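You operate a simulated robot arm through the tools that you are given. There is no shell and no other tool. Be economical: measure what you need, move in short steps, check, and stop when the job is done.

You run a simulated robot arm. Do the job below in one go: nothing can be reset, and whatever is moved stays where it is left.

Task
Try the detector, tighten its slack belt into the green band and prove it with an empty run.
Fine: START shows BELT first; the run ends CLEAR; detector off after.

Only the result counts: the job must be done as asked and must still hold three seconds after the hand-in. Knocking over, shifting, dropping, spilling or breaking anything else fails it.

Robot
A 7-joint arm with a three-finger gripper, on a carriage that runs on a rail from [-1.203, -0.009] to [1.277, 0.009] (x, y) and turns from -2.391 to 3.403 rad about z. Base frame: it is fixed where the carriage stands at the start and does not move with it; the origin is on the floor, on the carriage's upright axis, x ahead of it, y to its left, z up. Units: m, rad, N and s.
With the tool pointing down near the work surface it reaches from about 0.18 to 0.7 m from the robot's upright axis, wherever it stands. Its first joint turns from -2.007 to 2.007 rad. Places, roughly: belt speed knob [1, 0.4, 0.7]; belt tension knob [0.8, 0.4, 0.7]; detector switch [0.3, 0.4, 1.1]; detector tray [0.8, 0.6, 0.8]; pad [1.5, 0.75, 0.75]; sensitivity dial [0.4, 0.4, 1.1]; test card [1, 0.75, 0.75]. Payload 2.69 kg.
Tool frame: the origin (TCP) lies between the finger pads and is the grasp point; the fingertips stand 0.03 m ahead of it; z points along the fingers, y is the line along which they close. The gripper opens to 0.128 m. The gripper's body begins 0.117 m behind the TCP.
Orientation is that of the tool frame in the base frame, as a unit quaternion [w, x, y, z]. With the fingers straight down and closing along the base's y, the tool's x points along the base's -x, its y along +y and its z along -z.

Tools
- The arm moves only by the tool jog_arm. Its argument "deltas" is text: rows parted by semicolons, each of 7 numbers parted by spaces: the shift along the tool's x, y, z in m, then the turn, a rotation vector about the tool's x, y, z in rad, then the gripper command, from -1 (shut) to 1 (fully open), values between in proportion. In form: x y z wx wy wz hand; .... A call has 1 to 8 rows; each row shifts and turns the commanded pose from where the row before left it, along the tool's axes as they then stand. A row lasts 0.2 s, in which the tool goes at most 0.05 m and 0.15 rad; a call with a longer step from one row to the next is refused whole, and so is a gripper value outside its range. Where a pose cannot be reached the arm comes as near as it can. A force on the tool above 90 N (or 10 N above the force at the start of the call, whichever is more), or a blocked arm, ends the call early, and 0.2 s more pass. Each finger halts on what it meets, pressing with about 37 N; the grip force reading is that of the motor and also rises with nothing between the fingers. The clock runs only during rows and for 0.2 s after the last one: add rows that do not move to give the fingers time. It gives the time, the measured TCP pose, the force on the tool (base axes), the opening and the grip force at its end, in the units of the frame above (readings bear some noise), with the torque about the TCP (base axes, N m) and any sound that the robot's microphone picked up, and new pictures: "views" is both (left out), scene, wrist or none.
- Cameras (640 x 400 px; columns grow to the right, rows downward): "scene" is now at [0.0153, 0.2039, 1.7699]; the picture's right is [0.44, -0.90, 0.00], its down [-0.68, -0.33, -0.66] and it looks along [0.59, 0.29, -0.75] (base axes); focal length 247 px, centre (320, 200). "wrist" rides on the gripper at [0.058, 0.054, -0.131] in the tool frame; the picture's right is [-0.68, 0.74, 0.00], its down [-0.62, -0.57, -0.55] and it looks along [-0.40, -0.37, 0.84] (tool axes); focal length 234 px, centre (320, 200). There is no depth. A picture from a camera that has moved, and an enlarged one, comes with that camera's place and axes in the base frame and with its lens. The place of the scene camera against the robot may be out by one fixed shift of up to 0.012 m in any direction.
- move_column(by): slides the trunk up (or, below 0, down) by that many m; the arm and the scene camera ride with it, the base frame stays. It gives what a move gives, with no picture.
- base_move(legs): drives the robot by 1 to 6 legs, each [ahead, left, turn to the left] in m, m and rad, along the robot's own axes; the way and the turn of a leg run together, so that a leg with both is an arc; at most 1.5 m and 3.142 rad a leg. The arm and the cameras ride along, it lands a little off, and it stops where it bumps. It keeps to its track: a leg is cut to what the track allows. It gives what a move gives, and a new picture of the scene camera.
- turn_head(pan, tilt): turns the head with the scene camera to pan (to the left, within 2.705 rad either way) and tilt (down, from -0.506 to 1.204), counted from straight ahead of the robot. It gives what a move gives, and a new picture of the scene camera.
- enlarge(camera, box): a new picture of the part [left, top, right, bottom] of that camera's present view, enlarged. No time passes.
- finish_job(): hands the job in; it is judged then, once.

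Go step by step. Nothing tells you exact positions but the pictures and the camera data: compare them with the known pose of the tool, close in by small moves and look again before you grip or let go. The budget is 120 turns and 260 pictures, counting those below and the enlarged ones. Unless the task says otherwise, let go and move clear before handing in, and close with one line.

The tools are called by a JSON object that holds its "fn" and its "kwargs". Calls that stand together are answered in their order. jog_arm: Moves the arm, as the interface text tells. Its arguments: {"type":"object","properties":{"deltas":{"type":"string"},"views":{"type":"string","enum":["both","scene","wrist","none"]}},"required":["deltas"]} The other tools are called the same way: move_column (by) slides the trunk up or down; base_move (legs) drives the base; turn_head (pan, tilt) turns the head that bears the scene camera; enlarge (camera, box) takes an enlarged picture of a part of a camera's view; finish_job () hands the job in.

At the start:

```text
t: 0.0
eef_pos: [0.4304, 0.2406, 1.3694]
tcp_rot: [0.0, 0.0, 1.0, 0.0]
force: [-0.1, 0.3, 0.1]
ft_torque: [-0.01, -0.02, 0.01]
gripper_width: 0.1282
grasp_force: 0.1
trunk travel left (down, up): [-0.925, 0.065]
robot x, y, heading: [0.0012, 0.0008, -0.0]
head pan, tilt: [0.457, 0.853]
```

scene: 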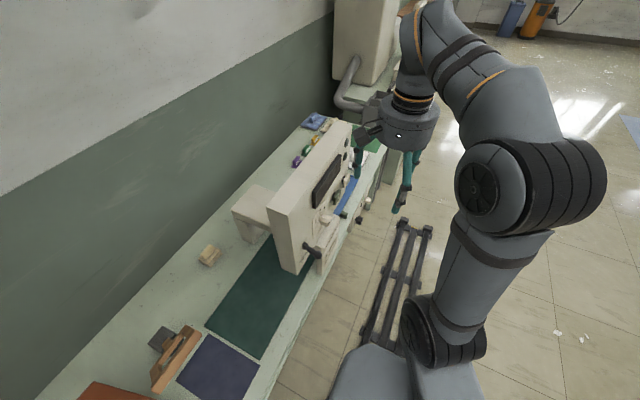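
wrist: 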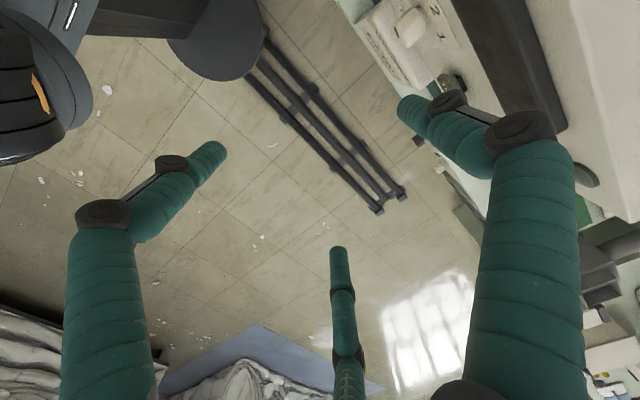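

I see a bench along the +y side with a detector panel facing the rail. First I look closer at the panel.

{"fn": "enlarge", "kwargs": {"camera": "scene", "box": [220, 80, 420, 280]}}

{"fn": "turn_head", "kwargs": {"pan": 1.2, "tilt": 0.8}}

```text
2.00 times, centred on (320, 180) of scene
camera zoom: at [0.0153, 0.2039, 1.7699], right [0.44, -0.9, 0.0], down [-0.68, -0.33, -0.66], along [0.59, 0.29, -0.75], focal length 495 px, centre (320, 240)
```

zoom: 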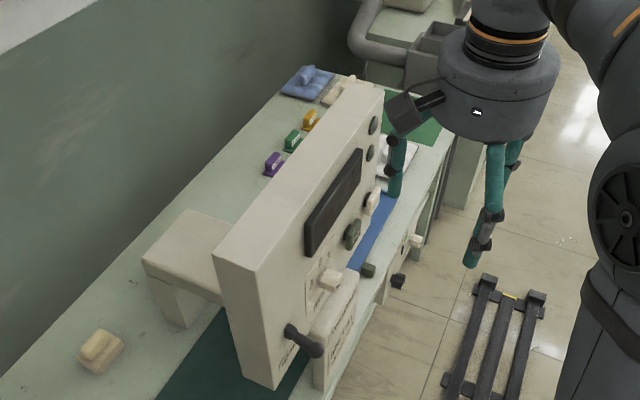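

```text
t: 1.1
eef_pos: [0.4303, 0.2408, 1.3704]
tcp_rot: [0.0, 0.0, 1.0, 0.0]
force: [0.2, 0.2, -0.3]
ft_torque: [-0.04, 0.0, 0.04]
gripper_width: 0.128
grasp_force: 0.1
trunk travel left (down, up): [-0.925, 0.065]
robot x, y, heading: [0.0009, 0.0015, -0.007]
head pan, tilt: [1.201, 0.799]
camera scene: at [-0.0254, 0.2446, 1.7742], right [0.93, -0.36, 0.0], down [-0.26, -0.67, -0.7], along [0.25, 0.65, -0.72], focal length 247 px, centre (320, 200)
```

scene: 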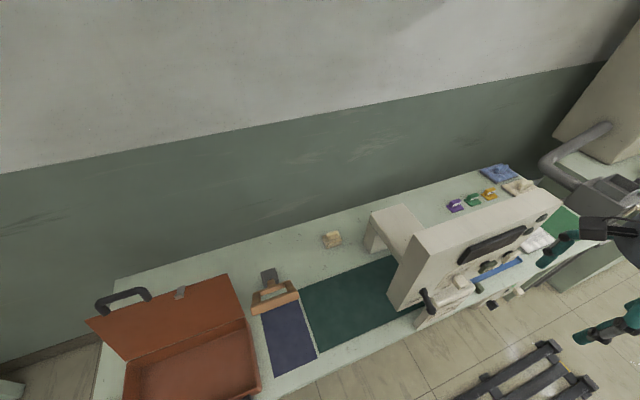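

The panel's top is about z 1.15, lower than my hand, so I turn the robot to face the bench and drive to the panel for a frontal view.

{"fn": "base_move", "kwargs": {"legs": [[0, 0, 1.571], [0, -0.6, 0]]}}

{"fn": "turn_head", "kwargs": {"pan": -0.2, "tilt": 0.9}}

```text
t: 8.5
eef_pos: [0.335, 0.418, 1.371]
tcp_rot: [0.001, 0.728, -0.685, 0.0]
force: [-0.5, -0.8, 1.2]
ft_torque: [0.02, 0.02, 0.01]
gripper_width: 0.1282
grasp_force: 0.0
trunk travel left (down, up): [-0.925, 0.065]
robot x, y, heading: [0.602, 0.003, 1.635]
head pan, tilt: [1.201, 0.799]
camera scene: at [0.366, -0.0413, 1.7742], right [0.3, 0.95, 0.0], down [0.68, -0.22, -0.7], along [-0.66, 0.21, -0.72], focal length 247 px, centre (320, 200)
```

scene: 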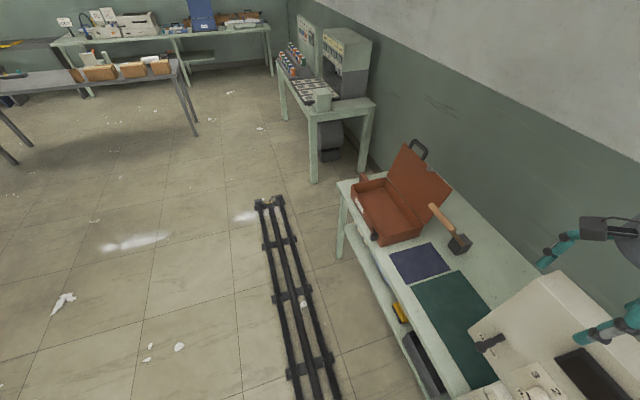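

```text
t: 10.0
eef_pos: [0.3351, 0.418, 1.3701]
tcp_rot: [0.0, 0.729, -0.685, 0.0]
force: [0.0, 0.6, 0.0]
ft_torque: [0.01, 0.04, 0.01]
gripper_width: 0.1278
grasp_force: 0.0
trunk travel left (down, up): [-0.925, 0.065]
robot x, y, heading: [0.6032, 0.0045, 1.635]
head pan, tilt: [-0.201, 0.901]
camera scene: at [0.4533, 0.0092, 1.7663], right [0.99, -0.14, 0.0], down [-0.11, -0.78, -0.62], along [0.08, 0.62, -0.78], focal length 247 px, centre (320, 200)
```

scene: 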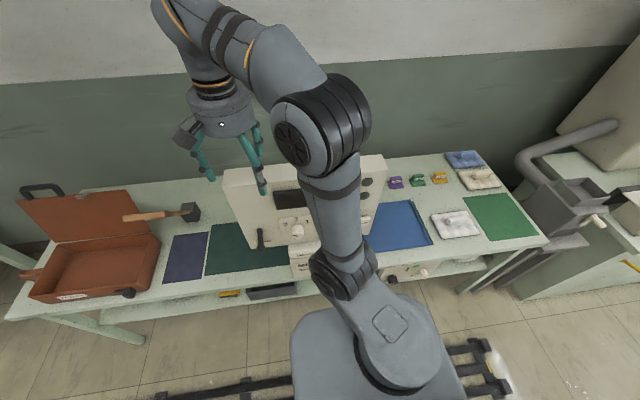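

The arm blocks the panel. I drive right, square up and swing the hand to the right so the camera sees the panel.

{"fn": "base_move", "kwargs": {"legs": [[0, -0.35, -0.064]]}}

{"fn": "jog_arm", "kwargs": {"deltas": "0 -0.05 0 0 0 0 -1;0 -0.05 0 0 0 0 -1;0 -0.05 0 0 0 0 -1;0 -0.05 0 0 0 0 -1;0 -0.05 0 0 0 0 -1;0 -0.05 0 0 0 0 -1;0 -0.05 0 0 0 0 -1;0 -0.05 0 0 0 0 -1", "views": "scene"}}

```text
t: 12.3
eef_pos: [0.7088, 0.4342, 1.3692]
tcp_rot: [0.0, 0.712, -0.703, -0.001]
force: [-0.2, 0.3, -0.3]
ft_torque: [0.0, 0.0, -0.03]
gripper_width: 0.1281
grasp_force: 0.0
trunk travel left (down, up): [-0.925, 0.065]
robot x, y, heading: [0.9567, 0.0069, 1.584]
head pan, tilt: [-0.201, 0.901]
camera scene: at [0.8063, 0.0197, 1.7663], right [0.98, -0.19, 0.0], down [-0.15, -0.77, -0.62], along [0.12, 0.61, -0.78], focal length 247 px, centre (320, 200)
```

scene: 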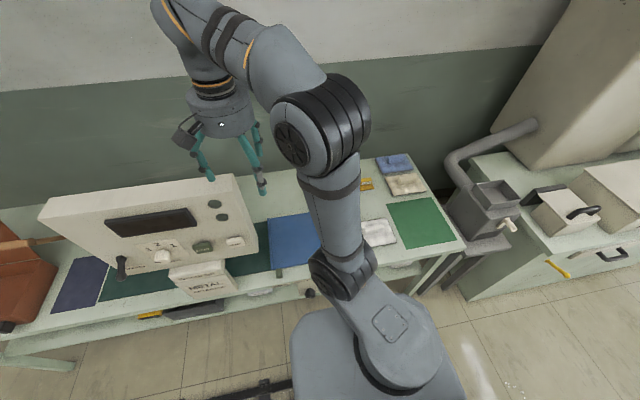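

```text
t: 14.1
eef_pos: [1.1142, 0.439, 1.3718]
tcp_rot: [0.001, 0.712, -0.703, -0.001]
force: [0.3, -0.3, 0.2]
ft_torque: [0.03, 0.06, -0.04]
gripper_width: 0.0023
grasp_force: 7.5
trunk travel left (down, up): [-0.925, 0.065]
robot x, y, heading: [0.9575, 0.0086, 1.586]
head pan, tilt: [-0.201, 0.901]
camera scene: at [0.8097, 0.0196, 1.7666], right [0.98, -0.19, 0.0], down [-0.15, -0.77, -0.62], along [0.12, 0.61, -0.78], focal length 247 px, centre (320, 200)
```

scene: 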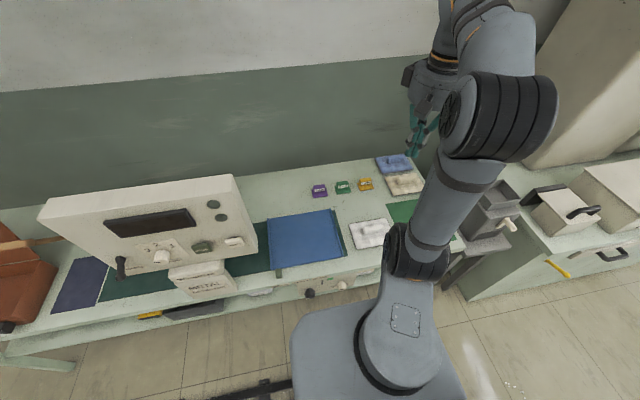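

Now a good view. I enlarge the panel and the knobs on the bench edge.

{"fn": "enlarge", "kwargs": {"camera": "scene", "box": [40, 170, 280, 320]}}

{"fn": "enlarge", "kwargs": {"camera": "scene", "box": [230, 240, 390, 340]}}

{"fn": "enlarge", "kwargs": {"camera": "scene", "box": [260, 140, 436, 250]}}

```text
2.67 times, centred on (160, 245) of scene
camera zoom: at [0.8097, 0.0196, 1.7666], right [0.98, -0.19, 0.0], down [-0.15, -0.77, -0.62], along [0.12, 0.61, -0.78], focal length 659 px, centre (747, 80)
```

zoom: 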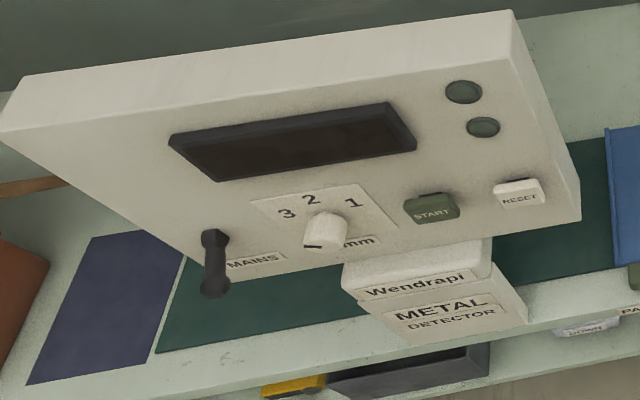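

```text
4.00 times, centred on (310, 290) of scene
camera zoom: at [0.8097, 0.0196, 1.7666], right [0.98, -0.19, 0.0], down [-0.15, -0.77, -0.62], along [0.12, 0.61, -0.78], focal length 989 px, centre (360, -160)
```

zoom: 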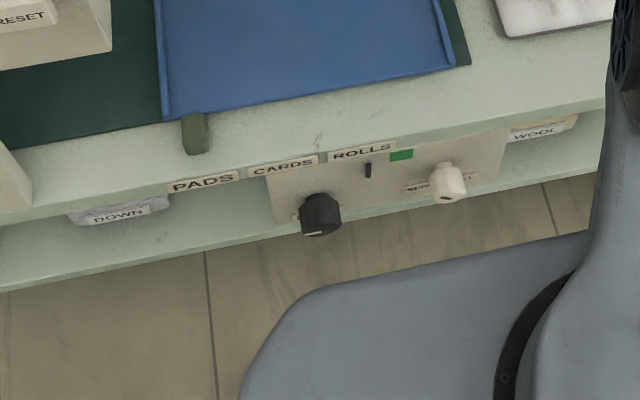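

```text
3.64 times, centred on (348, 195) of scene
camera zoom: at [0.8097, 0.0196, 1.7666], right [0.98, -0.19, 0.0], down [-0.15, -0.77, -0.62], along [0.12, 0.61, -0.78], focal length 899 px, centre (218, 218)
```

zoom: 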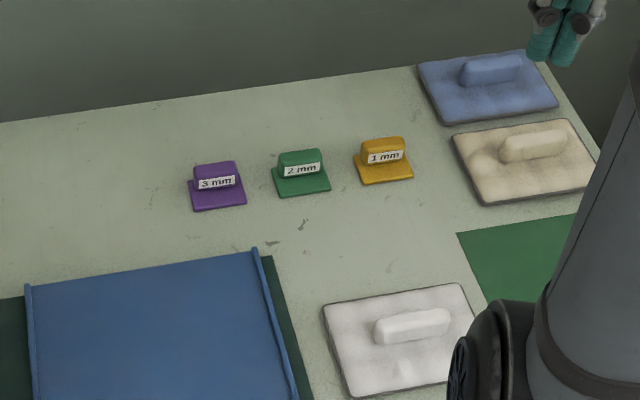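

The panel has a MAINS lever, a dial, START and RESET. On the bench edge are the black tension knob, a gauge with a green band and the white speed knob. I lower the trunk for a straighter view.

{"fn": "move_column", "kwargs": {"by": -0.45}}

{"fn": "turn_head", "kwargs": {"pan": 0.1, "tilt": 0.6}}

```text
refused: -0.45 is not a number from -0.4 to 0.4
```

```text
t: 14.9
eef_pos: [1.1105, 0.4389, 1.372]
tcp_rot: [0.0, 0.711, -0.703, 0.0]
force: [0.7, -0.1, -0.6]
ft_torque: [-0.02, 0.03, -0.02]
gripper_width: 0.002
grasp_force: 31.1
trunk travel left (down, up): [-0.925, 0.065]
robot x, y, heading: [0.9541, 0.0074, 1.585]
head pan, tilt: [0.099, 0.6]
camera scene: at [0.7822, 0.0333, 1.791], right [0.99, 0.11, 0.0], down [0.06, -0.56, -0.82], along [-0.09, 0.82, -0.57], focal length 247 px, centre (320, 200)
```

scene: 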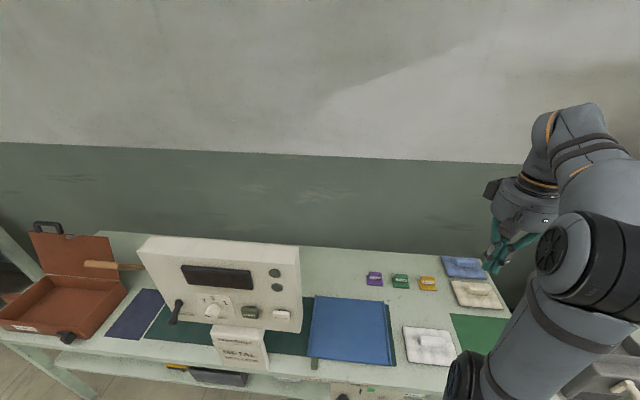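

{"fn": "move_column", "kwargs": {"by": -0.4}}

{"fn": "turn_head", "kwargs": {"pan": 0.3, "tilt": 0.6}}

```text
t: 18.7
eef_pos: [1.1111, 0.4385, 0.9717]
tcp_rot: [-0.001, 0.711, -0.703, 0.0]
force: [-0.4, 0.3, 0.0]
ft_torque: [0.02, -0.03, 0.02]
gripper_width: 0.0019
grasp_force: 31.3
trunk travel left (down, up): [-0.525, 0.465]
robot x, y, heading: [0.9563, 0.0073, 1.581]
head pan, tilt: [0.099, 0.6]
```

```text
t: 19.5
eef_pos: [1.1114, 0.4387, 0.9726]
tcp_rot: [0.0, 0.711, -0.703, 0.0]
force: [0.0, -0.7, 0.0]
ft_torque: [-0.04, 0.0, 0.01]
gripper_width: 0.0022
grasp_force: 30.9
trunk travel left (down, up): [-0.525, 0.465]
robot x, y, heading: [0.9531, 0.0053, 1.581]
head pan, tilt: [0.3, 0.6]
camera scene: at [0.7652, 0.0297, 1.3911], right [0.95, 0.31, 0.0], down [0.17, -0.54, -0.83], along [-0.25, 0.79, -0.56], focal length 247 px, centre (320, 200)
```

scene: 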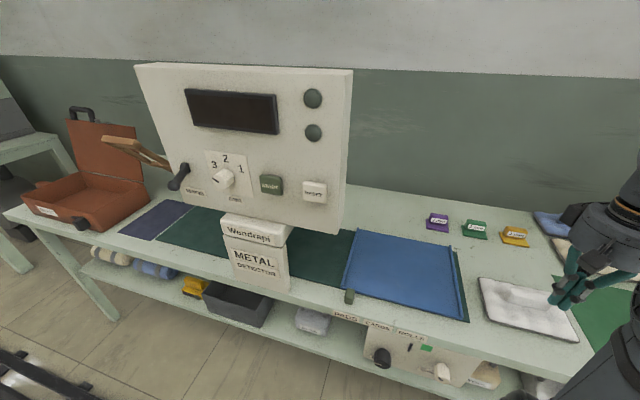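

{"fn": "enlarge", "kwargs": {"camera": "scene", "box": [130, 60, 370, 210]}}

{"fn": "enlarge", "kwargs": {"camera": "scene", "box": [325, 290, 485, 390]}}

```text
2.67 times, centred on (250, 135) of scene
camera zoom: at [0.7652, 0.0297, 1.3911], right [0.95, 0.31, 0.0], down [0.17, -0.54, -0.83], along [-0.25, 0.79, -0.56], focal length 659 px, centre (507, 373)
```

zoom: 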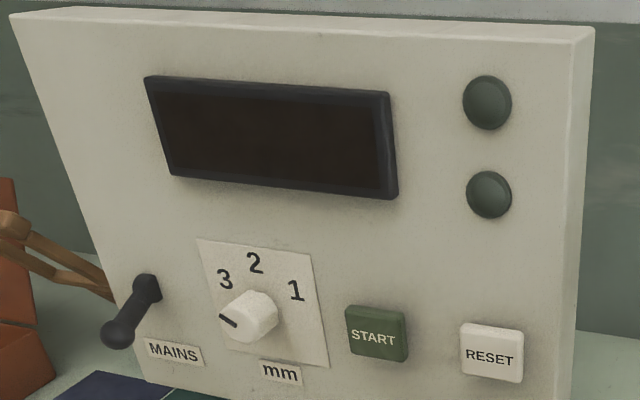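

```text
4.00 times, centred on (405, 340) of scene
camera zoom: at [0.7652, 0.0297, 1.3911], right [0.95, 0.31, 0.0], down [0.17, -0.54, -0.83], along [-0.25, 0.79, -0.56], focal length 989 px, centre (-20, -360)
```

zoom: 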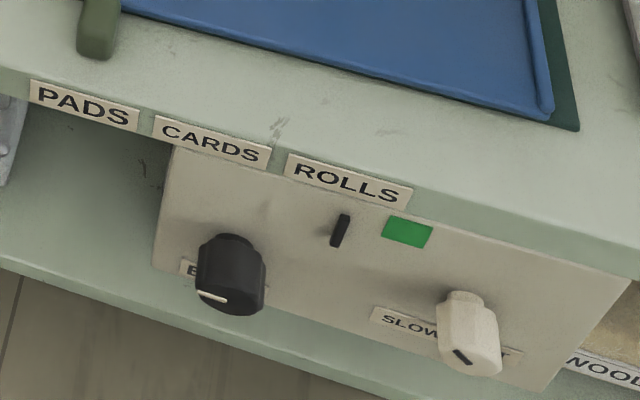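

START is about (0.547, 0.403, 1.142) and RESET (0.634, 0.404, 1.137). The mains lever pivots near (0.332, 0.41, 1.14) with its tip at (0.338, 0.36, 1.127), pointing out and slightly down. The tension knob is near (0.83, 0.34, 0.718). I turn the hand to point at +y, clear to the right of the panel.

{"fn": "move_column", "kwargs": {"by": 0.17}}

{"fn": "jog_arm", "kwargs": {"deltas": "0 -0.02 0 0 -0.1428 0 -1;0 -0.02 0 0 -0.1428 0 -1;0 -0.02 0 0 -0.1428 0 -1;0 -0.02 0 0 -0.1428 0 -1;0 -0.02 0 0 -0.1428 0 -1;0 -0.02 0 0 -0.1428 0 -1", "views": "none"}}

{"fn": "jog_arm", "kwargs": {"deltas": "0 -0.02 0 0 -0.1428 0 -1;0 -0.02 0 0 -0.1428 0 -1;0 -0.02 0 0 -0.1428 0 -1;0 -0.02 0 0 -0.1428 0 -1;0 -0.02 0 0 -0.1428 0 -1;0 0 0 0 0 0 -1"}}

```text
t: 21.4
eef_pos: [1.1106, 0.4389, 1.1424]
tcp_rot: [0.0, 0.711, -0.703, 0.0]
force: [0.1, 1.3, 0.0]
ft_torque: [0.0, -0.03, 0.0]
gripper_width: 0.0021
grasp_force: 31.2
trunk travel left (down, up): [-0.695, 0.295]
robot x, y, heading: [0.9524, 0.0073, 1.589]
head pan, tilt: [0.3, 0.6]
```

```text
t: 22.8
eef_pos: [1.2301, 0.44, 1.1415]
tcp_rot: [-0.292, 0.647, -0.64, -0.295]
force: [0.2, 0.2, 0.6]
ft_torque: [0.01, 0.0, 0.0]
gripper_width: 0.0022
grasp_force: 30.9
trunk travel left (down, up): [-0.695, 0.295]
robot x, y, heading: [0.9545, 0.0092, 1.586]
head pan, tilt: [0.3, 0.6]
```

```text
t: 24.2
eef_pos: [1.3185, 0.44, 1.1452]
tcp_rot: [-0.466, 0.533, -0.526, -0.472]
force: [0.9, -0.4, 0.1]
ft_torque: [-0.05, 0.02, -0.01]
gripper_width: 0.0021
grasp_force: 31.2
out of reach, approached as far as the arm can: row 5
trunk travel left (down, up): [-0.695, 0.295]
robot x, y, heading: [0.9537, 0.0045, 1.583]
head pan, tilt: [0.3, 0.6]
camera scene: at [0.7658, 0.0291, 1.5612], right [0.95, 0.31, 0.0], down [0.17, -0.54, -0.83], along [-0.25, 0.79, -0.56], focal length 247 px, centre (320, 200)
camera wrist: at [1.2665, 0.3027, 1.1019], right [-0.74, 0.07, 0.67], down [0.57, -0.46, 0.68], along [0.36, 0.88, 0.3], focal length 234 px, centre (320, 200)
```

scene: 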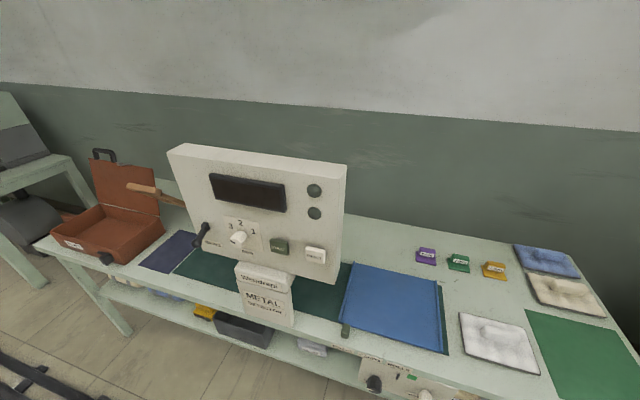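
wrist: 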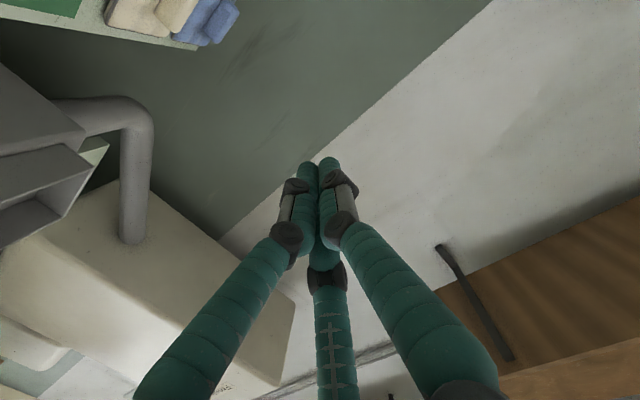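

The hand points almost along +y, about 8° short. I retract it, then drive left so it comes in front of the mains lever.

{"fn": "jog_arm", "kwargs": {"deltas": "0 0 -0.045 0 0 0 -1;0 0 -0.045 0 0 0 -1;0 0 -0.045 0 0 0 -1;0 0 -0.045 0 -0.06 0 -1;0 0 0 0 -0.06 0 -1;0 0 0 0 0 0 -1", "views": "scene"}}

```text
t: 25.6
eef_pos: [1.329, 0.2849, 1.2163]
tcp_rot: [-0.496, 0.503, -0.501, -0.5]
force: [0.1, -0.7, 0.6]
ft_torque: [0.02, 0.0, -0.01]
gripper_width: 0.0021
grasp_force: 31.3
out of reach, approached as far as the arm can: row 4, 5
trunk travel left (down, up): [-0.695, 0.295]
robot x, y, heading: [0.9558, 0.0068, 1.579]
head pan, tilt: [0.3, 0.6]
camera scene: at [0.7648, 0.0291, 1.5609], right [0.95, 0.31, 0.0], down [0.17, -0.54, -0.83], along [-0.25, 0.79, -0.56], focal length 247 px, centre (320, 200)
```

scene: 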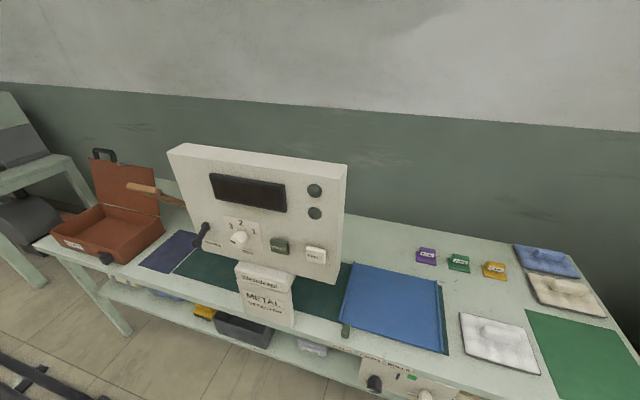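

The hand now points straight along +y at (1.33, 0.285, 1.216). I drop the trunk so it sits below the lever and drive left.

{"fn": "move_column", "kwargs": {"by": -0.14}}

{"fn": "base_move", "kwargs": {"legs": [[0, 0.988, 0]]}}

{"fn": "turn_head", "kwargs": {"pan": -0.8, "tilt": 0.5}}

```text
t: 27.2
eef_pos: [1.3256, 0.2883, 1.0818]
tcp_rot: [-0.492, 0.508, -0.497, -0.503]
force: [-0.7, -0.4, 0.1]
ft_torque: [-0.03, 0.01, -0.01]
gripper_width: 0.002
grasp_force: 31.3
trunk travel left (down, up): [-0.555, 0.435]
robot x, y, heading: [0.9603, 0.0075, 1.581]
head pan, tilt: [0.3, 0.6]
```

```text
t: 32.3
eef_pos: [0.3527, 0.2844, 1.0819]
tcp_rot: [-0.491, 0.508, -0.496, -0.505]
force: [-0.1, 0.1, -0.4]
ft_torque: [0.02, 0.02, -0.01]
gripper_width: 0.0019
grasp_force: 31.3
trunk travel left (down, up): [-0.555, 0.435]
robot x, y, heading: [-0.0163, 0.0009, 1.589]
head pan, tilt: [0.3, 0.6]
camera scene: at [-0.2066, 0.0223, 1.4277], right [0.95, 0.31, 0.0], down [0.18, -0.54, -0.82], along [-0.26, 0.78, -0.57], focal length 247 px, centre (320, 200)
```

scene: 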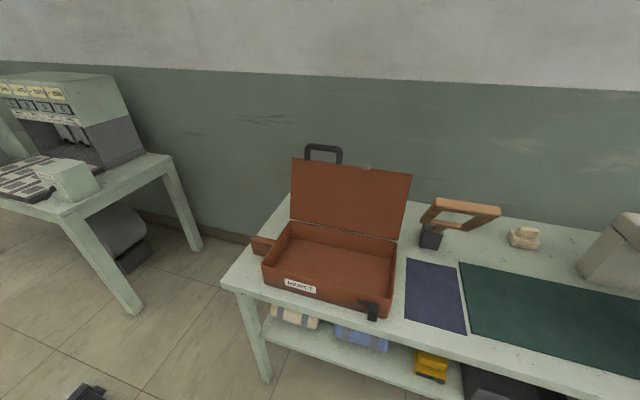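

```text
t: 33.6
eef_pos: [0.3527, 0.2847, 1.0838]
tcp_rot: [-0.491, 0.509, -0.495, -0.505]
force: [0.0, 0.5, 0.4]
ft_torque: [-0.01, -0.01, 0.0]
gripper_width: 0.0018
grasp_force: 31.2
trunk travel left (down, up): [-0.555, 0.435]
robot x, y, heading: [-0.0155, 0.0008, 1.584]
head pan, tilt: [-0.799, 0.499]
camera scene: at [-0.1153, 0.0028, 1.4368], right [0.71, -0.7, 0.0], down [-0.34, -0.34, -0.88], along [0.62, 0.62, -0.48], focal length 247 px, centre (320, 200)
```

scene: 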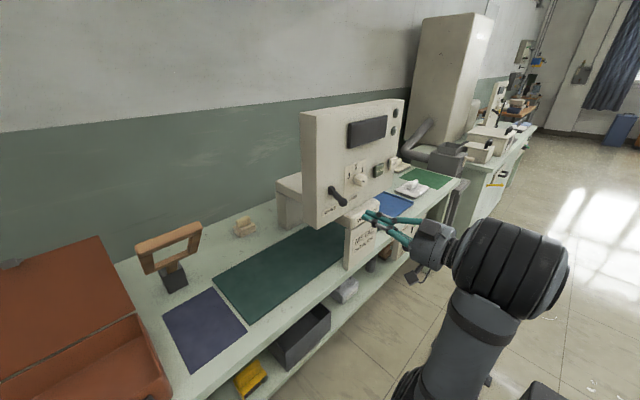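

{"fn": "enlarge", "kwargs": {"camera": "scene", "box": [290, 90, 450, 290]}}

{"fn": "jog_arm", "kwargs": {"deltas": "0 0.014 0 0 0 0 -1", "views": "wrist"}}

```text
2.00 times, centred on (370, 190) of scene
camera zoom: at [-0.1153, 0.0028, 1.4368], right [0.71, -0.7, 0.0], down [-0.34, -0.34, -0.88], along [0.62, 0.62, -0.48], focal length 495 px, centre (220, 220)
```

zoom: 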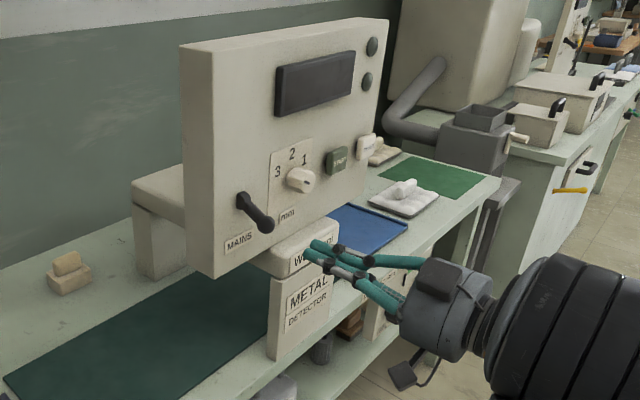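

```text
t: 34.0
eef_pos: [0.3371, 0.2861, 1.0828]
tcp_rot: [-0.487, 0.511, -0.496, -0.505]
force: [0.0, -0.3, -0.3]
ft_torque: [-0.02, 0.0, -0.03]
gripper_width: 0.002
grasp_force: 31.4
trunk travel left (down, up): [-0.555, 0.435]
robot x, y, heading: [-0.0196, 0.0007, 1.589]
head pan, tilt: [-0.799, 0.499]
camera wrist: at [0.2867, 0.1534, 1.0245], right [-0.73, -0.01, 0.68], down [0.58, -0.52, 0.62], along [0.35, 0.85, 0.39], focal length 234 px, centre (320, 200)
```

wrist: 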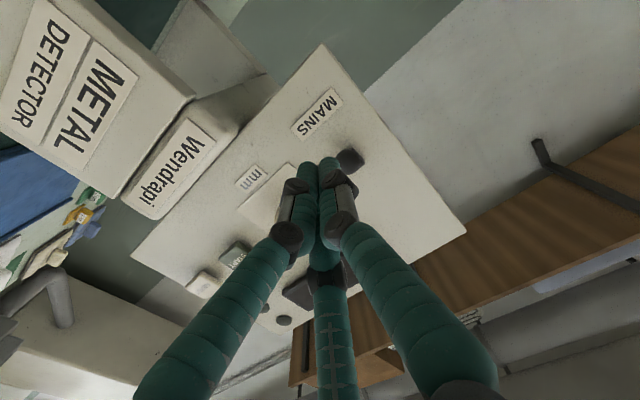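

The fingertip (0.337, 0.316, 1.083) is under the lever's line. I go in below the lever tip and check.

{"fn": "jog_arm", "kwargs": {"deltas": "0 0.005 0.02 0 0 0 -1;0 0 0.02 0 0 0 -1;0 0 0.015 0 0 0 -1", "views": "none"}}

{"fn": "enlarge", "kwargs": {"camera": "scene", "box": [310, 170, 390, 220]}}

```text
t: 34.8
eef_pos: [0.3331, 0.3368, 1.0725]
tcp_rot: [-0.492, 0.507, -0.497, -0.504]
force: [-1.4, -1.6, 0.8]
ft_torque: [-0.11, 0.03, -0.04]
gripper_width: 0.0022
grasp_force: 31.6
trunk travel left (down, up): [-0.555, 0.435]
robot x, y, heading: [-0.0167, 0.0014, 1.587]
head pan, tilt: [-0.799, 0.499]
```

```text
8.00 times, centred on (350, 195) of scene
camera zoom: at [-0.1138, 0.0011, 1.4258], right [0.71, -0.7, 0.0], down [-0.34, -0.34, -0.88], along [0.62, 0.62, -0.48], focal length 1978 px, centre (80, 240)
```

zoom: 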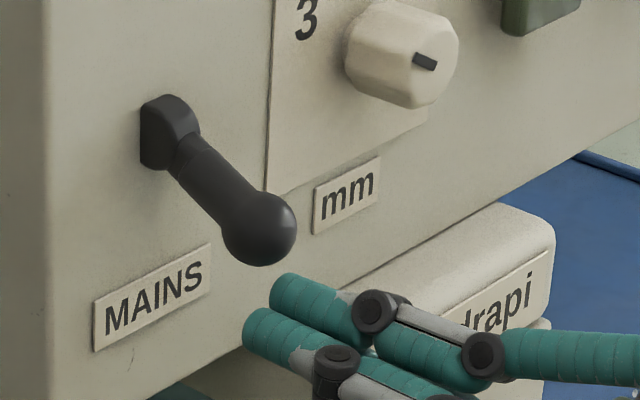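

The tips sit just below the ball. I raise in small steps.

{"fn": "jog_arm", "kwargs": {"deltas": "0 0 0.006 0 0 0 -1;-0.012 0 0 0 0 0 -1;-0.012 0 0 0 0 0 -1;-0.012 0 0 0 0 0 -1;-0.012 0 0 0 0 0 -1;-0.012 0 0 0 0 0 -1", "views": "none"}}

{"fn": "enlarge", "kwargs": {"camera": "scene", "box": [290, 90, 450, 240]}}

```text
t: 36.2
eef_pos: [0.3349, 0.3466, 1.1277]
tcp_rot: [-0.487, 0.511, -0.501, -0.501]
force: [3.7, -7.5, -28.7]
ft_torque: [-0.72, -0.01, 0.08]
gripper_width: 0.0062
grasp_force: 31.2
trunk travel left (down, up): [-0.555, 0.435]
robot x, y, heading: [-0.0164, -0.0004, 1.59]
head pan, tilt: [-0.799, 0.499]
```

```text
2.67 times, centred on (370, 165) of scene
camera zoom: at [-0.1115, 0.0026, 1.4298], right [0.71, -0.7, 0.0], down [-0.34, -0.34, -0.88], along [0.62, 0.62, -0.48], focal length 659 px, centre (187, 293)
```

zoom: 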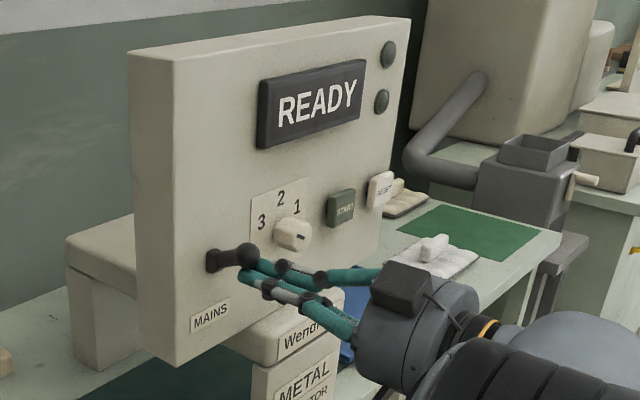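

The display shows READY. I push a little more to be sure the lever is fully over, then back off.

{"fn": "jog_arm", "kwargs": {"deltas": "-0.008 0 0 0 0 0 -1;-0.008 0 0 0 0 0 -1;-0.005 0 0 0 0 0 -1", "views": "none"}}

{"fn": "enlarge", "kwargs": {"camera": "scene", "box": [290, 90, 450, 240]}}

```text
t: 37.0
eef_pos: [0.3376, 0.3437, 1.1312]
tcp_rot: [-0.472, 0.528, -0.511, -0.487]
force: [10.9, -17.7, -68.5]
ft_torque: [-1.53, -0.88, -0.64]
gripper_width: 0.0057
grasp_force: 31.6
trunk travel left (down, up): [-0.555, 0.435]
robot x, y, heading: [-0.0145, -0.0009, 1.583]
head pan, tilt: [-0.799, 0.499]
```

```text
2.67 times, centred on (370, 165) of scene
camera zoom: at [-0.1071, 0.0041, 1.4303], right [0.71, -0.7, 0.0], down [-0.34, -0.34, -0.88], along [0.62, 0.62, -0.48], focal length 659 px, centre (187, 293)
```

zoom: 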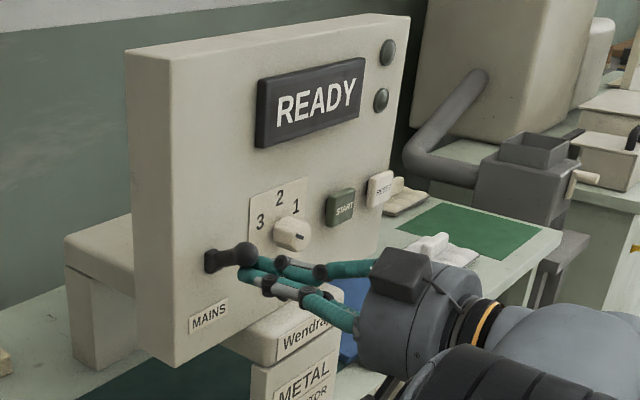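

The lever is at its stop and READY stays lit. I back off and go to START.

{"fn": "jog_arm", "kwargs": {"deltas": "0.02 0 0 0 0 0 -1;0.03 0 0 0 0 0 -1;0 0 -0.03 0 0 0 -1;0 0 -0.03 0 0 0 -1;0 0 0 0 0 0 -1", "views": "none"}}

{"fn": "base_move", "kwargs": {"legs": [[0, -0.21, 0]]}}

{"fn": "enlarge", "kwargs": {"camera": "scene", "box": [200, 60, 440, 260]}}

```text
t: 38.2
eef_pos: [0.335, 0.2829, 1.1088]
tcp_rot: [-0.492, 0.508, -0.496, -0.504]
force: [0.0, 0.1, 0.5]
ft_torque: [0.0, -0.01, -0.03]
gripper_width: 0.002
grasp_force: 31.5
trunk travel left (down, up): [-0.555, 0.435]
robot x, y, heading: [-0.0175, -0.0004, 1.586]
head pan, tilt: [-0.799, 0.499]
```

```text
t: 39.9
eef_pos: [0.5428, 0.284, 1.1084]
tcp_rot: [-0.492, 0.507, -0.497, -0.504]
force: [-0.2, 0.2, -0.9]
ft_torque: [-0.02, -0.03, 0.04]
gripper_width: 0.0021
grasp_force: 31.3
trunk travel left (down, up): [-0.555, 0.435]
robot x, y, heading: [0.1921, 0.0024, 1.587]
head pan, tilt: [-0.799, 0.499]
camera scene: at [0.0918, 0.004, 1.4303], right [0.71, -0.71, 0.0], down [-0.34, -0.34, -0.88], along [0.62, 0.62, -0.48], focal length 247 px, centre (320, 200)
```

scene: 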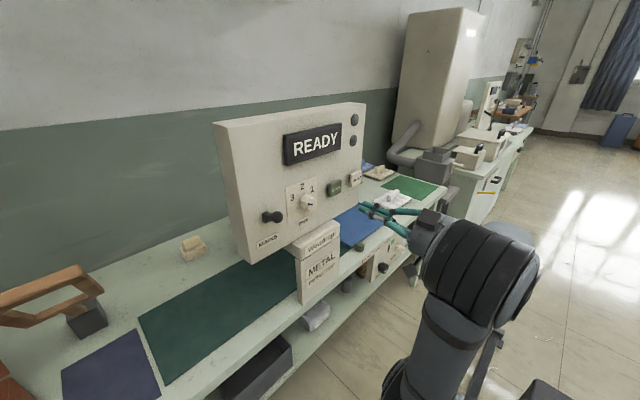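

```text
2.00 times, centred on (320, 160) of scene
camera zoom: at [0.0918, 0.004, 1.4303], right [0.71, -0.71, 0.0], down [-0.34, -0.34, -0.88], along [0.62, 0.62, -0.48], focal length 495 px, centre (320, 280)
```

zoom: 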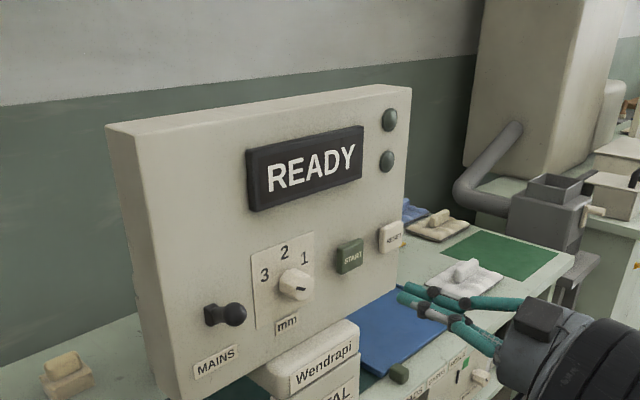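

READY holds. START is at (0.546, ~0.40, 1.139). I raise 0.03 m and move in to press.

{"fn": "jog_arm", "kwargs": {"deltas": "-0.03 -0.003 0 0 0 0 -1;0 0 0.03 0 0 0 -1;0 0 0.025 0 0 0 -1;0 0 0 0 0 0 -1", "views": "none"}}

{"fn": "enlarge", "kwargs": {"camera": "scene", "box": [280, 100, 440, 220]}}

```text
t: 40.9
eef_pos: [0.5451, 0.3373, 1.1371]
tcp_rot: [-0.492, 0.507, -0.497, -0.504]
force: [0.4, -0.3, 0.2]
ft_torque: [0.02, 0.01, -0.01]
gripper_width: 0.0022
grasp_force: 31.5
trunk travel left (down, up): [-0.555, 0.435]
robot x, y, heading: [0.1878, 0.0008, 1.587]
head pan, tilt: [-0.799, 0.499]
```

```text
3.33 times, centred on (360, 160) of scene
camera zoom: at [0.0911, 0.0039, 1.4302], right [0.71, -0.71, 0.0], down [-0.34, -0.34, -0.88], along [0.62, 0.62, -0.48], focal length 824 px, centre (187, 333)
```

zoom: 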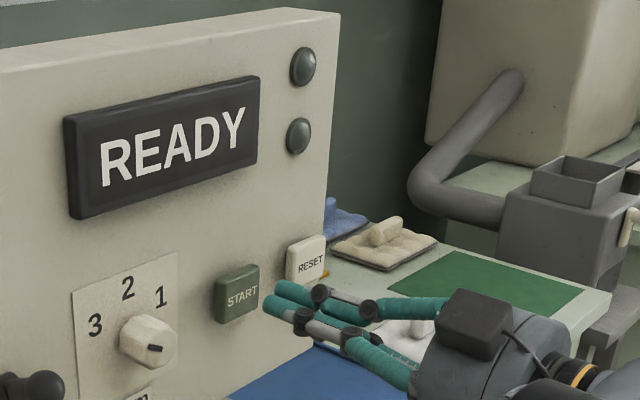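

{"fn": "jog_arm", "kwargs": {"deltas": "0 0 0.02 0 0 0 -1;0 0 0.006 0 0 0 -1;0 0 0.005 0 0 0 -1;0 0 0.004 0 0 0 -1", "views": "none"}}

{"fn": "enlarge", "kwargs": {"camera": "scene", "box": [280, 100, 440, 220]}}

```text
t: 41.9
eef_pos: [0.5442, 0.3728, 1.1359]
tcp_rot: [-0.493, 0.506, -0.498, -0.503]
force: [-0.4, -3.3, -1.1]
ft_torque: [-0.01, 0.02, 0.03]
gripper_width: 0.0021
grasp_force: 31.2
trunk travel left (down, up): [-0.555, 0.435]
robot x, y, heading: [0.1917, 0.0034, 1.586]
head pan, tilt: [-0.799, 0.499]
heard: click
```

```text
3.33 times, centred on (360, 160) of scene
camera zoom: at [0.0909, 0.0035, 1.4302], right [0.71, -0.71, 0.0], down [-0.34, -0.34, -0.88], along [0.62, 0.62, -0.48], focal length 824 px, centre (187, 333)
```

zoom: 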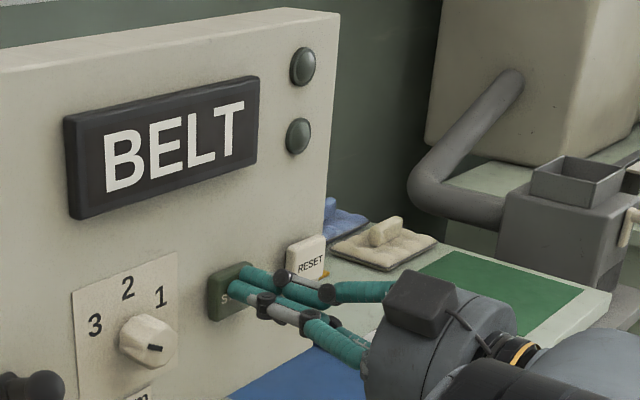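

BELT is shown. I retreat and go to the tension knob: drive right, then lower.

{"fn": "jog_arm", "kwargs": {"deltas": "0 0 -0.03 0 0 0 -1;0 0 -0.035 0 0 0 -1;0 0 -0.035 0 0 0 -1;0 0 0 0 0 0 -1", "views": "none"}}

{"fn": "base_move", "kwargs": {"legs": [[0, -0.285, 0]]}}

{"fn": "move_column", "kwargs": {"by": -0.36}}

{"fn": "turn_head", "kwargs": {"pan": -0.7, "tilt": 0.55}}

```text
t: 42.9
eef_pos: [0.548, 0.2753, 1.1369]
tcp_rot: [-0.491, 0.508, -0.497, -0.504]
force: [0.3, -0.1, -0.7]
ft_torque: [0.03, -0.03, 0.03]
gripper_width: 0.0021
grasp_force: 31.4
trunk travel left (down, up): [-0.555, 0.435]
robot x, y, heading: [0.1886, 0.0063, 1.588]
head pan, tilt: [-0.799, 0.499]
```

```text
t: 44.9
eef_pos: [0.8396, 0.2756, 1.1376]
tcp_rot: [-0.493, 0.506, -0.498, -0.503]
force: [-0.2, -0.8, -0.4]
ft_torque: [0.01, 0.04, -0.01]
gripper_width: 0.0021
grasp_force: 31.1
trunk travel left (down, up): [-0.555, 0.435]
robot x, y, heading: [0.4802, 0.0031, 1.578]
head pan, tilt: [-0.799, 0.499]
camera scene: at [0.3829, 0.0066, 1.4302], right [0.7, -0.71, 0.0], down [-0.34, -0.34, -0.88], along [0.62, 0.62, -0.48], focal length 247 px, centre (320, 200)
```

scene: 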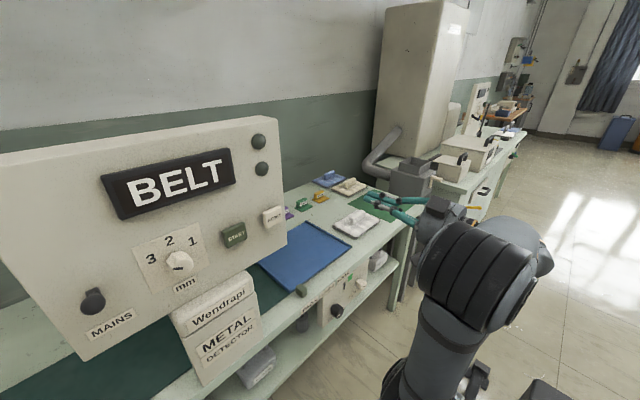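

```text
t: 48.4
eef_pos: [0.8401, 0.2751, 0.7778]
tcp_rot: [-0.493, 0.506, -0.498, -0.503]
force: [-0.1, -0.4, -0.5]
ft_torque: [0.03, 0.03, 0.04]
gripper_width: 0.002
grasp_force: 31.4
trunk travel left (down, up): [-0.195, 0.795]
robot x, y, heading: [0.4777, 0.004, 1.581]
head pan, tilt: [-0.799, 0.499]
```

```text
t: 49.0
eef_pos: [0.8397, 0.2759, 0.7776]
tcp_rot: [-0.494, 0.505, -0.499, -0.502]
force: [0.7, 0.0, 0.6]
ft_torque: [0.01, 0.0, -0.02]
gripper_width: 0.0021
grasp_force: 31.3
trunk travel left (down, up): [-0.195, 0.795]
robot x, y, heading: [0.4785, 0.0045, 1.577]
head pan, tilt: [-0.7, 0.55]
camera scene: at [0.3749, 0.0118, 1.0656], right [0.77, -0.64, 0.0], down [-0.33, -0.4, -0.85], along [0.54, 0.66, -0.52], focal length 247 px, centre (320, 200)
```

scene: 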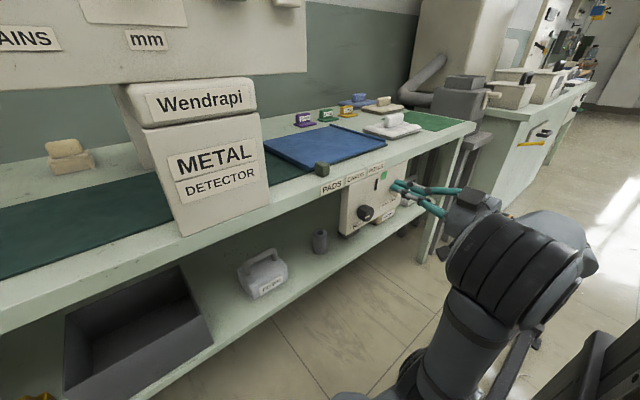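

{"fn": "enlarge", "kwargs": {"camera": "scene", "box": [310, 155, 430, 245]}}

```text
4.44 times, centred on (370, 200) of scene
camera zoom: at [0.3749, 0.0118, 1.0656], right [0.77, -0.64, 0.0], down [-0.33, -0.4, -0.85], along [0.54, 0.66, -0.52], focal length 1099 px, centre (98, 200)
```

zoom: 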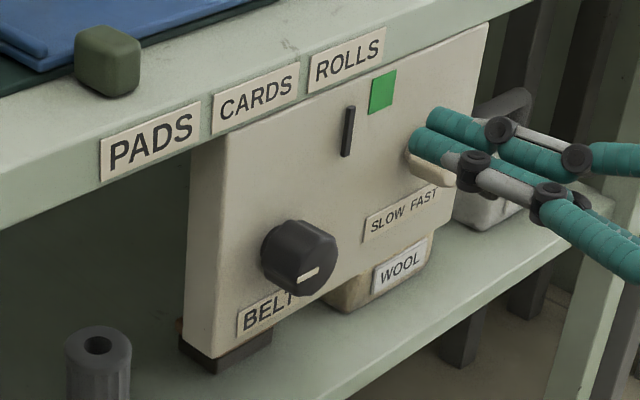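

The knob looks to be near (0.828, 0.352, 0.685). I lower further and check with both cameras.

{"fn": "move_column", "kwargs": {"by": -0.085}}

{"fn": "jog_arm", "kwargs": {"deltas": "0 0.01 0 0 0 0 0;0 0 0 0 0 0 0;0 0 0 0 0 0 0;0 0 0 0 0 0 0;0 0 0 0 0 0 0;0 0 0 0 0 0 0"}}

{"fn": "enlarge", "kwargs": {"camera": "scene", "box": [320, 100, 440, 190]}}

```text
t: 50.2
eef_pos: [0.8397, 0.2758, 0.6924]
tcp_rot: [-0.493, 0.506, -0.499, -0.502]
force: [-0.1, 0.0, -0.5]
ft_torque: [0.02, -0.03, -0.01]
gripper_width: 0.0021
grasp_force: 31.2
trunk travel left (down, up): [-0.11, 0.88]
robot x, y, heading: [0.482, 0.0039, 1.577]
head pan, tilt: [-0.7, 0.55]
```

```text
t: 51.6
eef_pos: [0.8296, 0.2749, 0.6927]
tcp_rot: [-0.494, 0.506, -0.498, -0.502]
force: [-0.3, -0.4, -0.3]
ft_torque: [-0.02, -0.04, 0.0]
gripper_width: 0.0642
grasp_force: 0.1
trunk travel left (down, up): [-0.11, 0.88]
robot x, y, heading: [0.4812, 0.0054, 1.582]
head pan, tilt: [-0.7, 0.55]
camera scene: at [0.3749, 0.0118, 0.9806], right [0.77, -0.64, 0.0], down [-0.33, -0.4, -0.85], along [0.54, 0.66, -0.52], focal length 247 px, centre (320, 200)
camera wrist: at [0.7769, 0.1429, 0.6345], right [-0.74, -0.01, 0.68], down [0.58, -0.53, 0.62], along [0.36, 0.85, 0.4], focal length 234 px, centre (320, 200)
```

scene: 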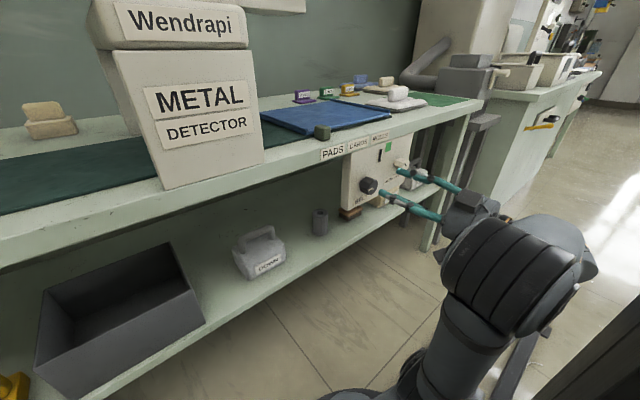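
wrist: 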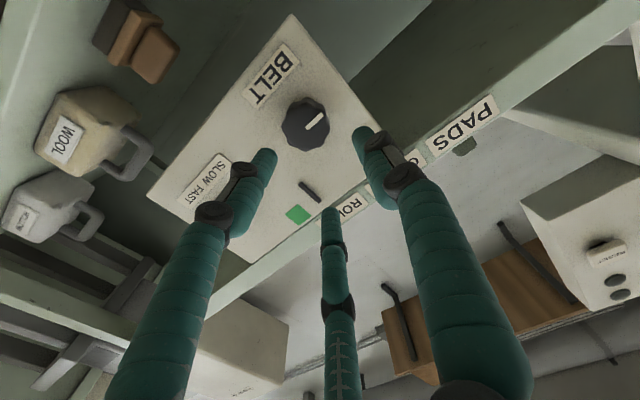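

```text
4.44 times, centred on (380, 145) of scene
camera zoom: at [0.3749, 0.0118, 0.9806], right [0.77, -0.64, 0.0], down [-0.33, -0.4, -0.85], along [0.54, 0.66, -0.52], focal length 1099 px, centre (53, 444)
```

zoom: 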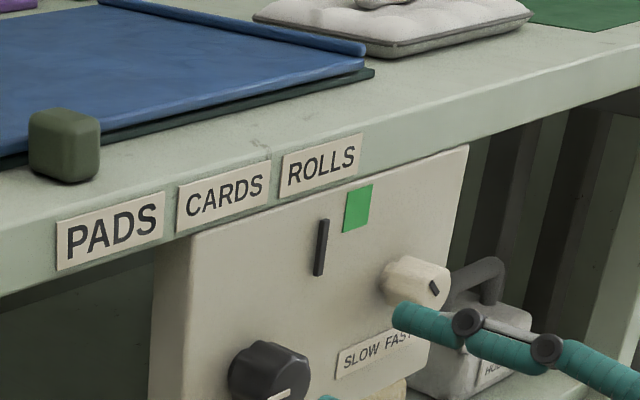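

From the wrist camera the knob axis is at x 0.819, z 0.666, and its face is near y 0.345. I align and advance with the fingers open.

{"fn": "jog_arm", "kwargs": {"deltas": "0.014 0.01 0 0 0 0 0.35;0.013 0 0 0 0 0 0.35;0 0 0 0 0 0 0.35;0 0 0.02 0 0 0 0.35;0 0 0.02 0 0 0 0.35;0 0 0 0 0 0 0.35"}}

{"fn": "enlarge", "kwargs": {"camera": "wrist", "box": [200, 40, 440, 190]}}

```text
t: 53.0
eef_pos: [0.8188, 0.314, 0.6646]
tcp_rot: [-0.493, 0.505, -0.5, -0.501]
force: [0.4, -0.5, -0.3]
ft_torque: [-0.01, -0.01, 0.01]
gripper_width: 0.0863
grasp_force: 0.1
trunk travel left (down, up): [-0.11, 0.88]
robot x, y, heading: [0.4797, 0.0043, 1.58]
head pan, tilt: [-0.7, 0.55]
camera scene: at [0.3749, 0.0118, 0.9806], right [0.77, -0.64, 0.0], down [-0.33, -0.4, -0.85], along [0.54, 0.66, -0.52], focal length 247 px, centre (320, 200)
camera wrist: at [0.7658, 0.1823, 0.6068], right [-0.74, -0.01, 0.68], down [0.58, -0.53, 0.62], along [0.36, 0.85, 0.4], focal length 234 px, centre (320, 200)
```

scene: 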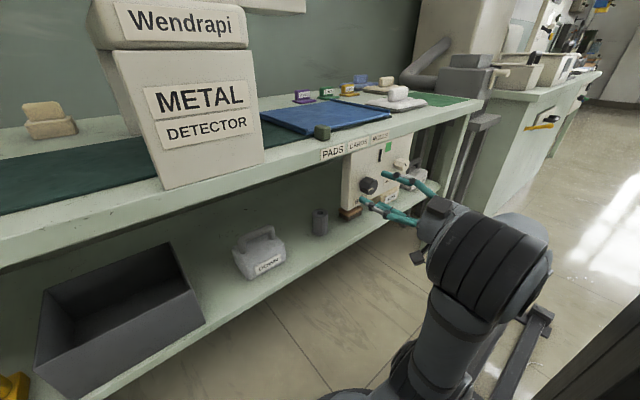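
wrist: 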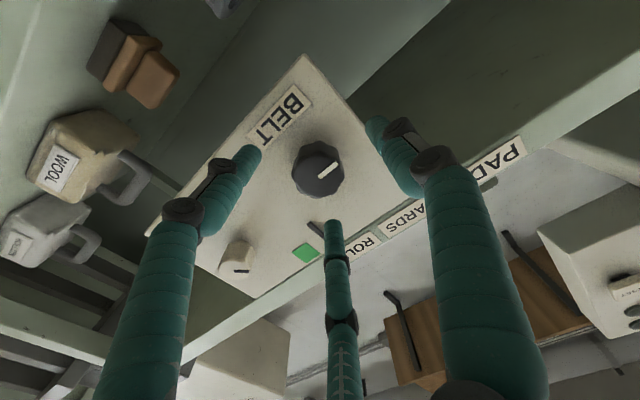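

```text
2.67 times, centred on (320, 115) of wrist
camera zoom: at [0.7658, 0.1823, 0.6068], right [-0.74, -0.01, 0.68], down [0.58, -0.53, 0.62], along [0.36, 0.85, 0.4], focal length 624 px, centre (320, 427)
```

zoom: 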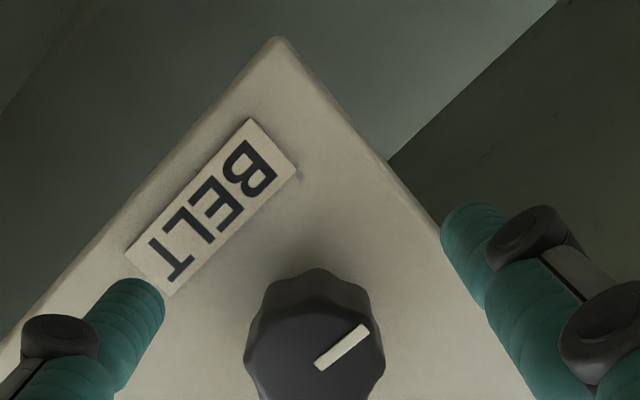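

The hand is aligned with the knob axis. I advance 0.028 m and close.

{"fn": "jog_arm", "kwargs": {"deltas": "0 0 0.015 0 0 0 0.35;0 0 0.013 0 0 0 0.35;0 0 0 0 0 0 0;0 0 0 0 0 0 -0.4;0 0 0 0 0 0 -0.6;0 0 0 0 0 0 -0.7;0 0 0 0 0 0 -0.7"}}

{"fn": "enlarge", "kwargs": {"camera": "scene", "box": [320, 120, 440, 220]}}

```text
t: 54.6
eef_pos: [0.8192, 0.3423, 0.6703]
tcp_rot: [0.498, -0.502, 0.497, 0.504]
force: [12.9, 9.1, 21.4]
ft_torque: [0.53, -0.13, 0.04]
gripper_width: 0.0459
grasp_force: 19.9
trunk travel left (down, up): [-0.11, 0.88]
robot x, y, heading: [0.4816, 0.0015, 1.579]
head pan, tilt: [-0.7, 0.55]
camera scene: at [0.375, 0.0115, 0.9809], right [0.77, -0.64, 0.0], down [-0.33, -0.4, -0.85], along [0.54, 0.66, -0.52], focal length 247 px, centre (320, 200)
camera wrist: at [0.7663, 0.211, 0.6102], right [-0.74, -0.01, 0.68], down [0.57, -0.54, 0.61], along [0.36, 0.84, 0.41], focal length 234 px, centre (320, 200)
```

scene: 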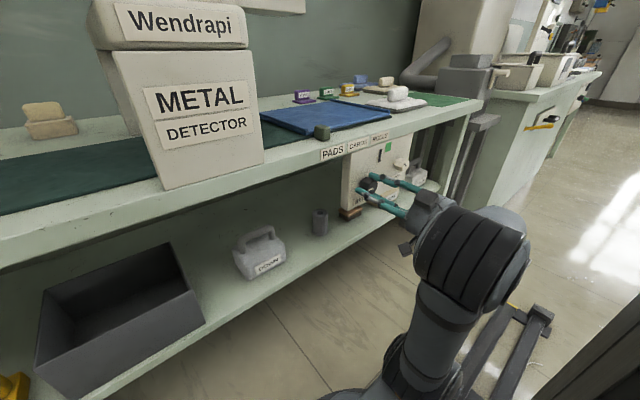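
wrist: 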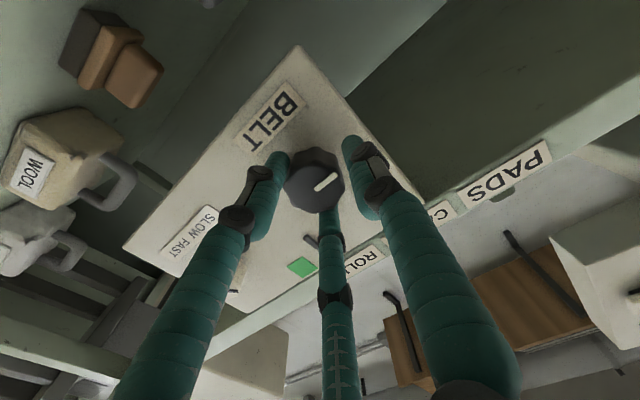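

```text
4.00 times, centred on (380, 170) of scene
camera zoom: at [0.375, 0.0115, 0.9809], right [0.77, -0.64, 0.0], down [-0.33, -0.4, -0.85], along [0.54, 0.66, -0.52], focal length 989 px, centre (80, 320)
```

zoom: 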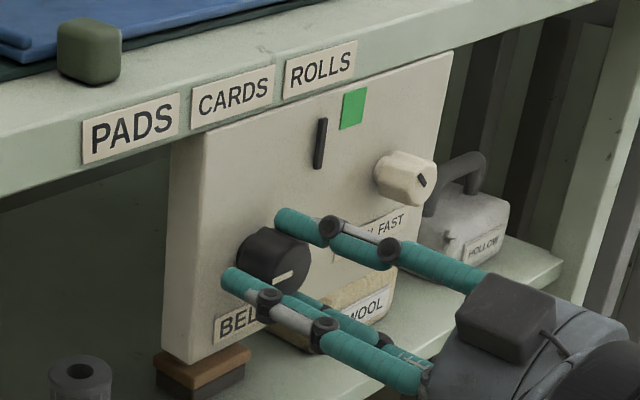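

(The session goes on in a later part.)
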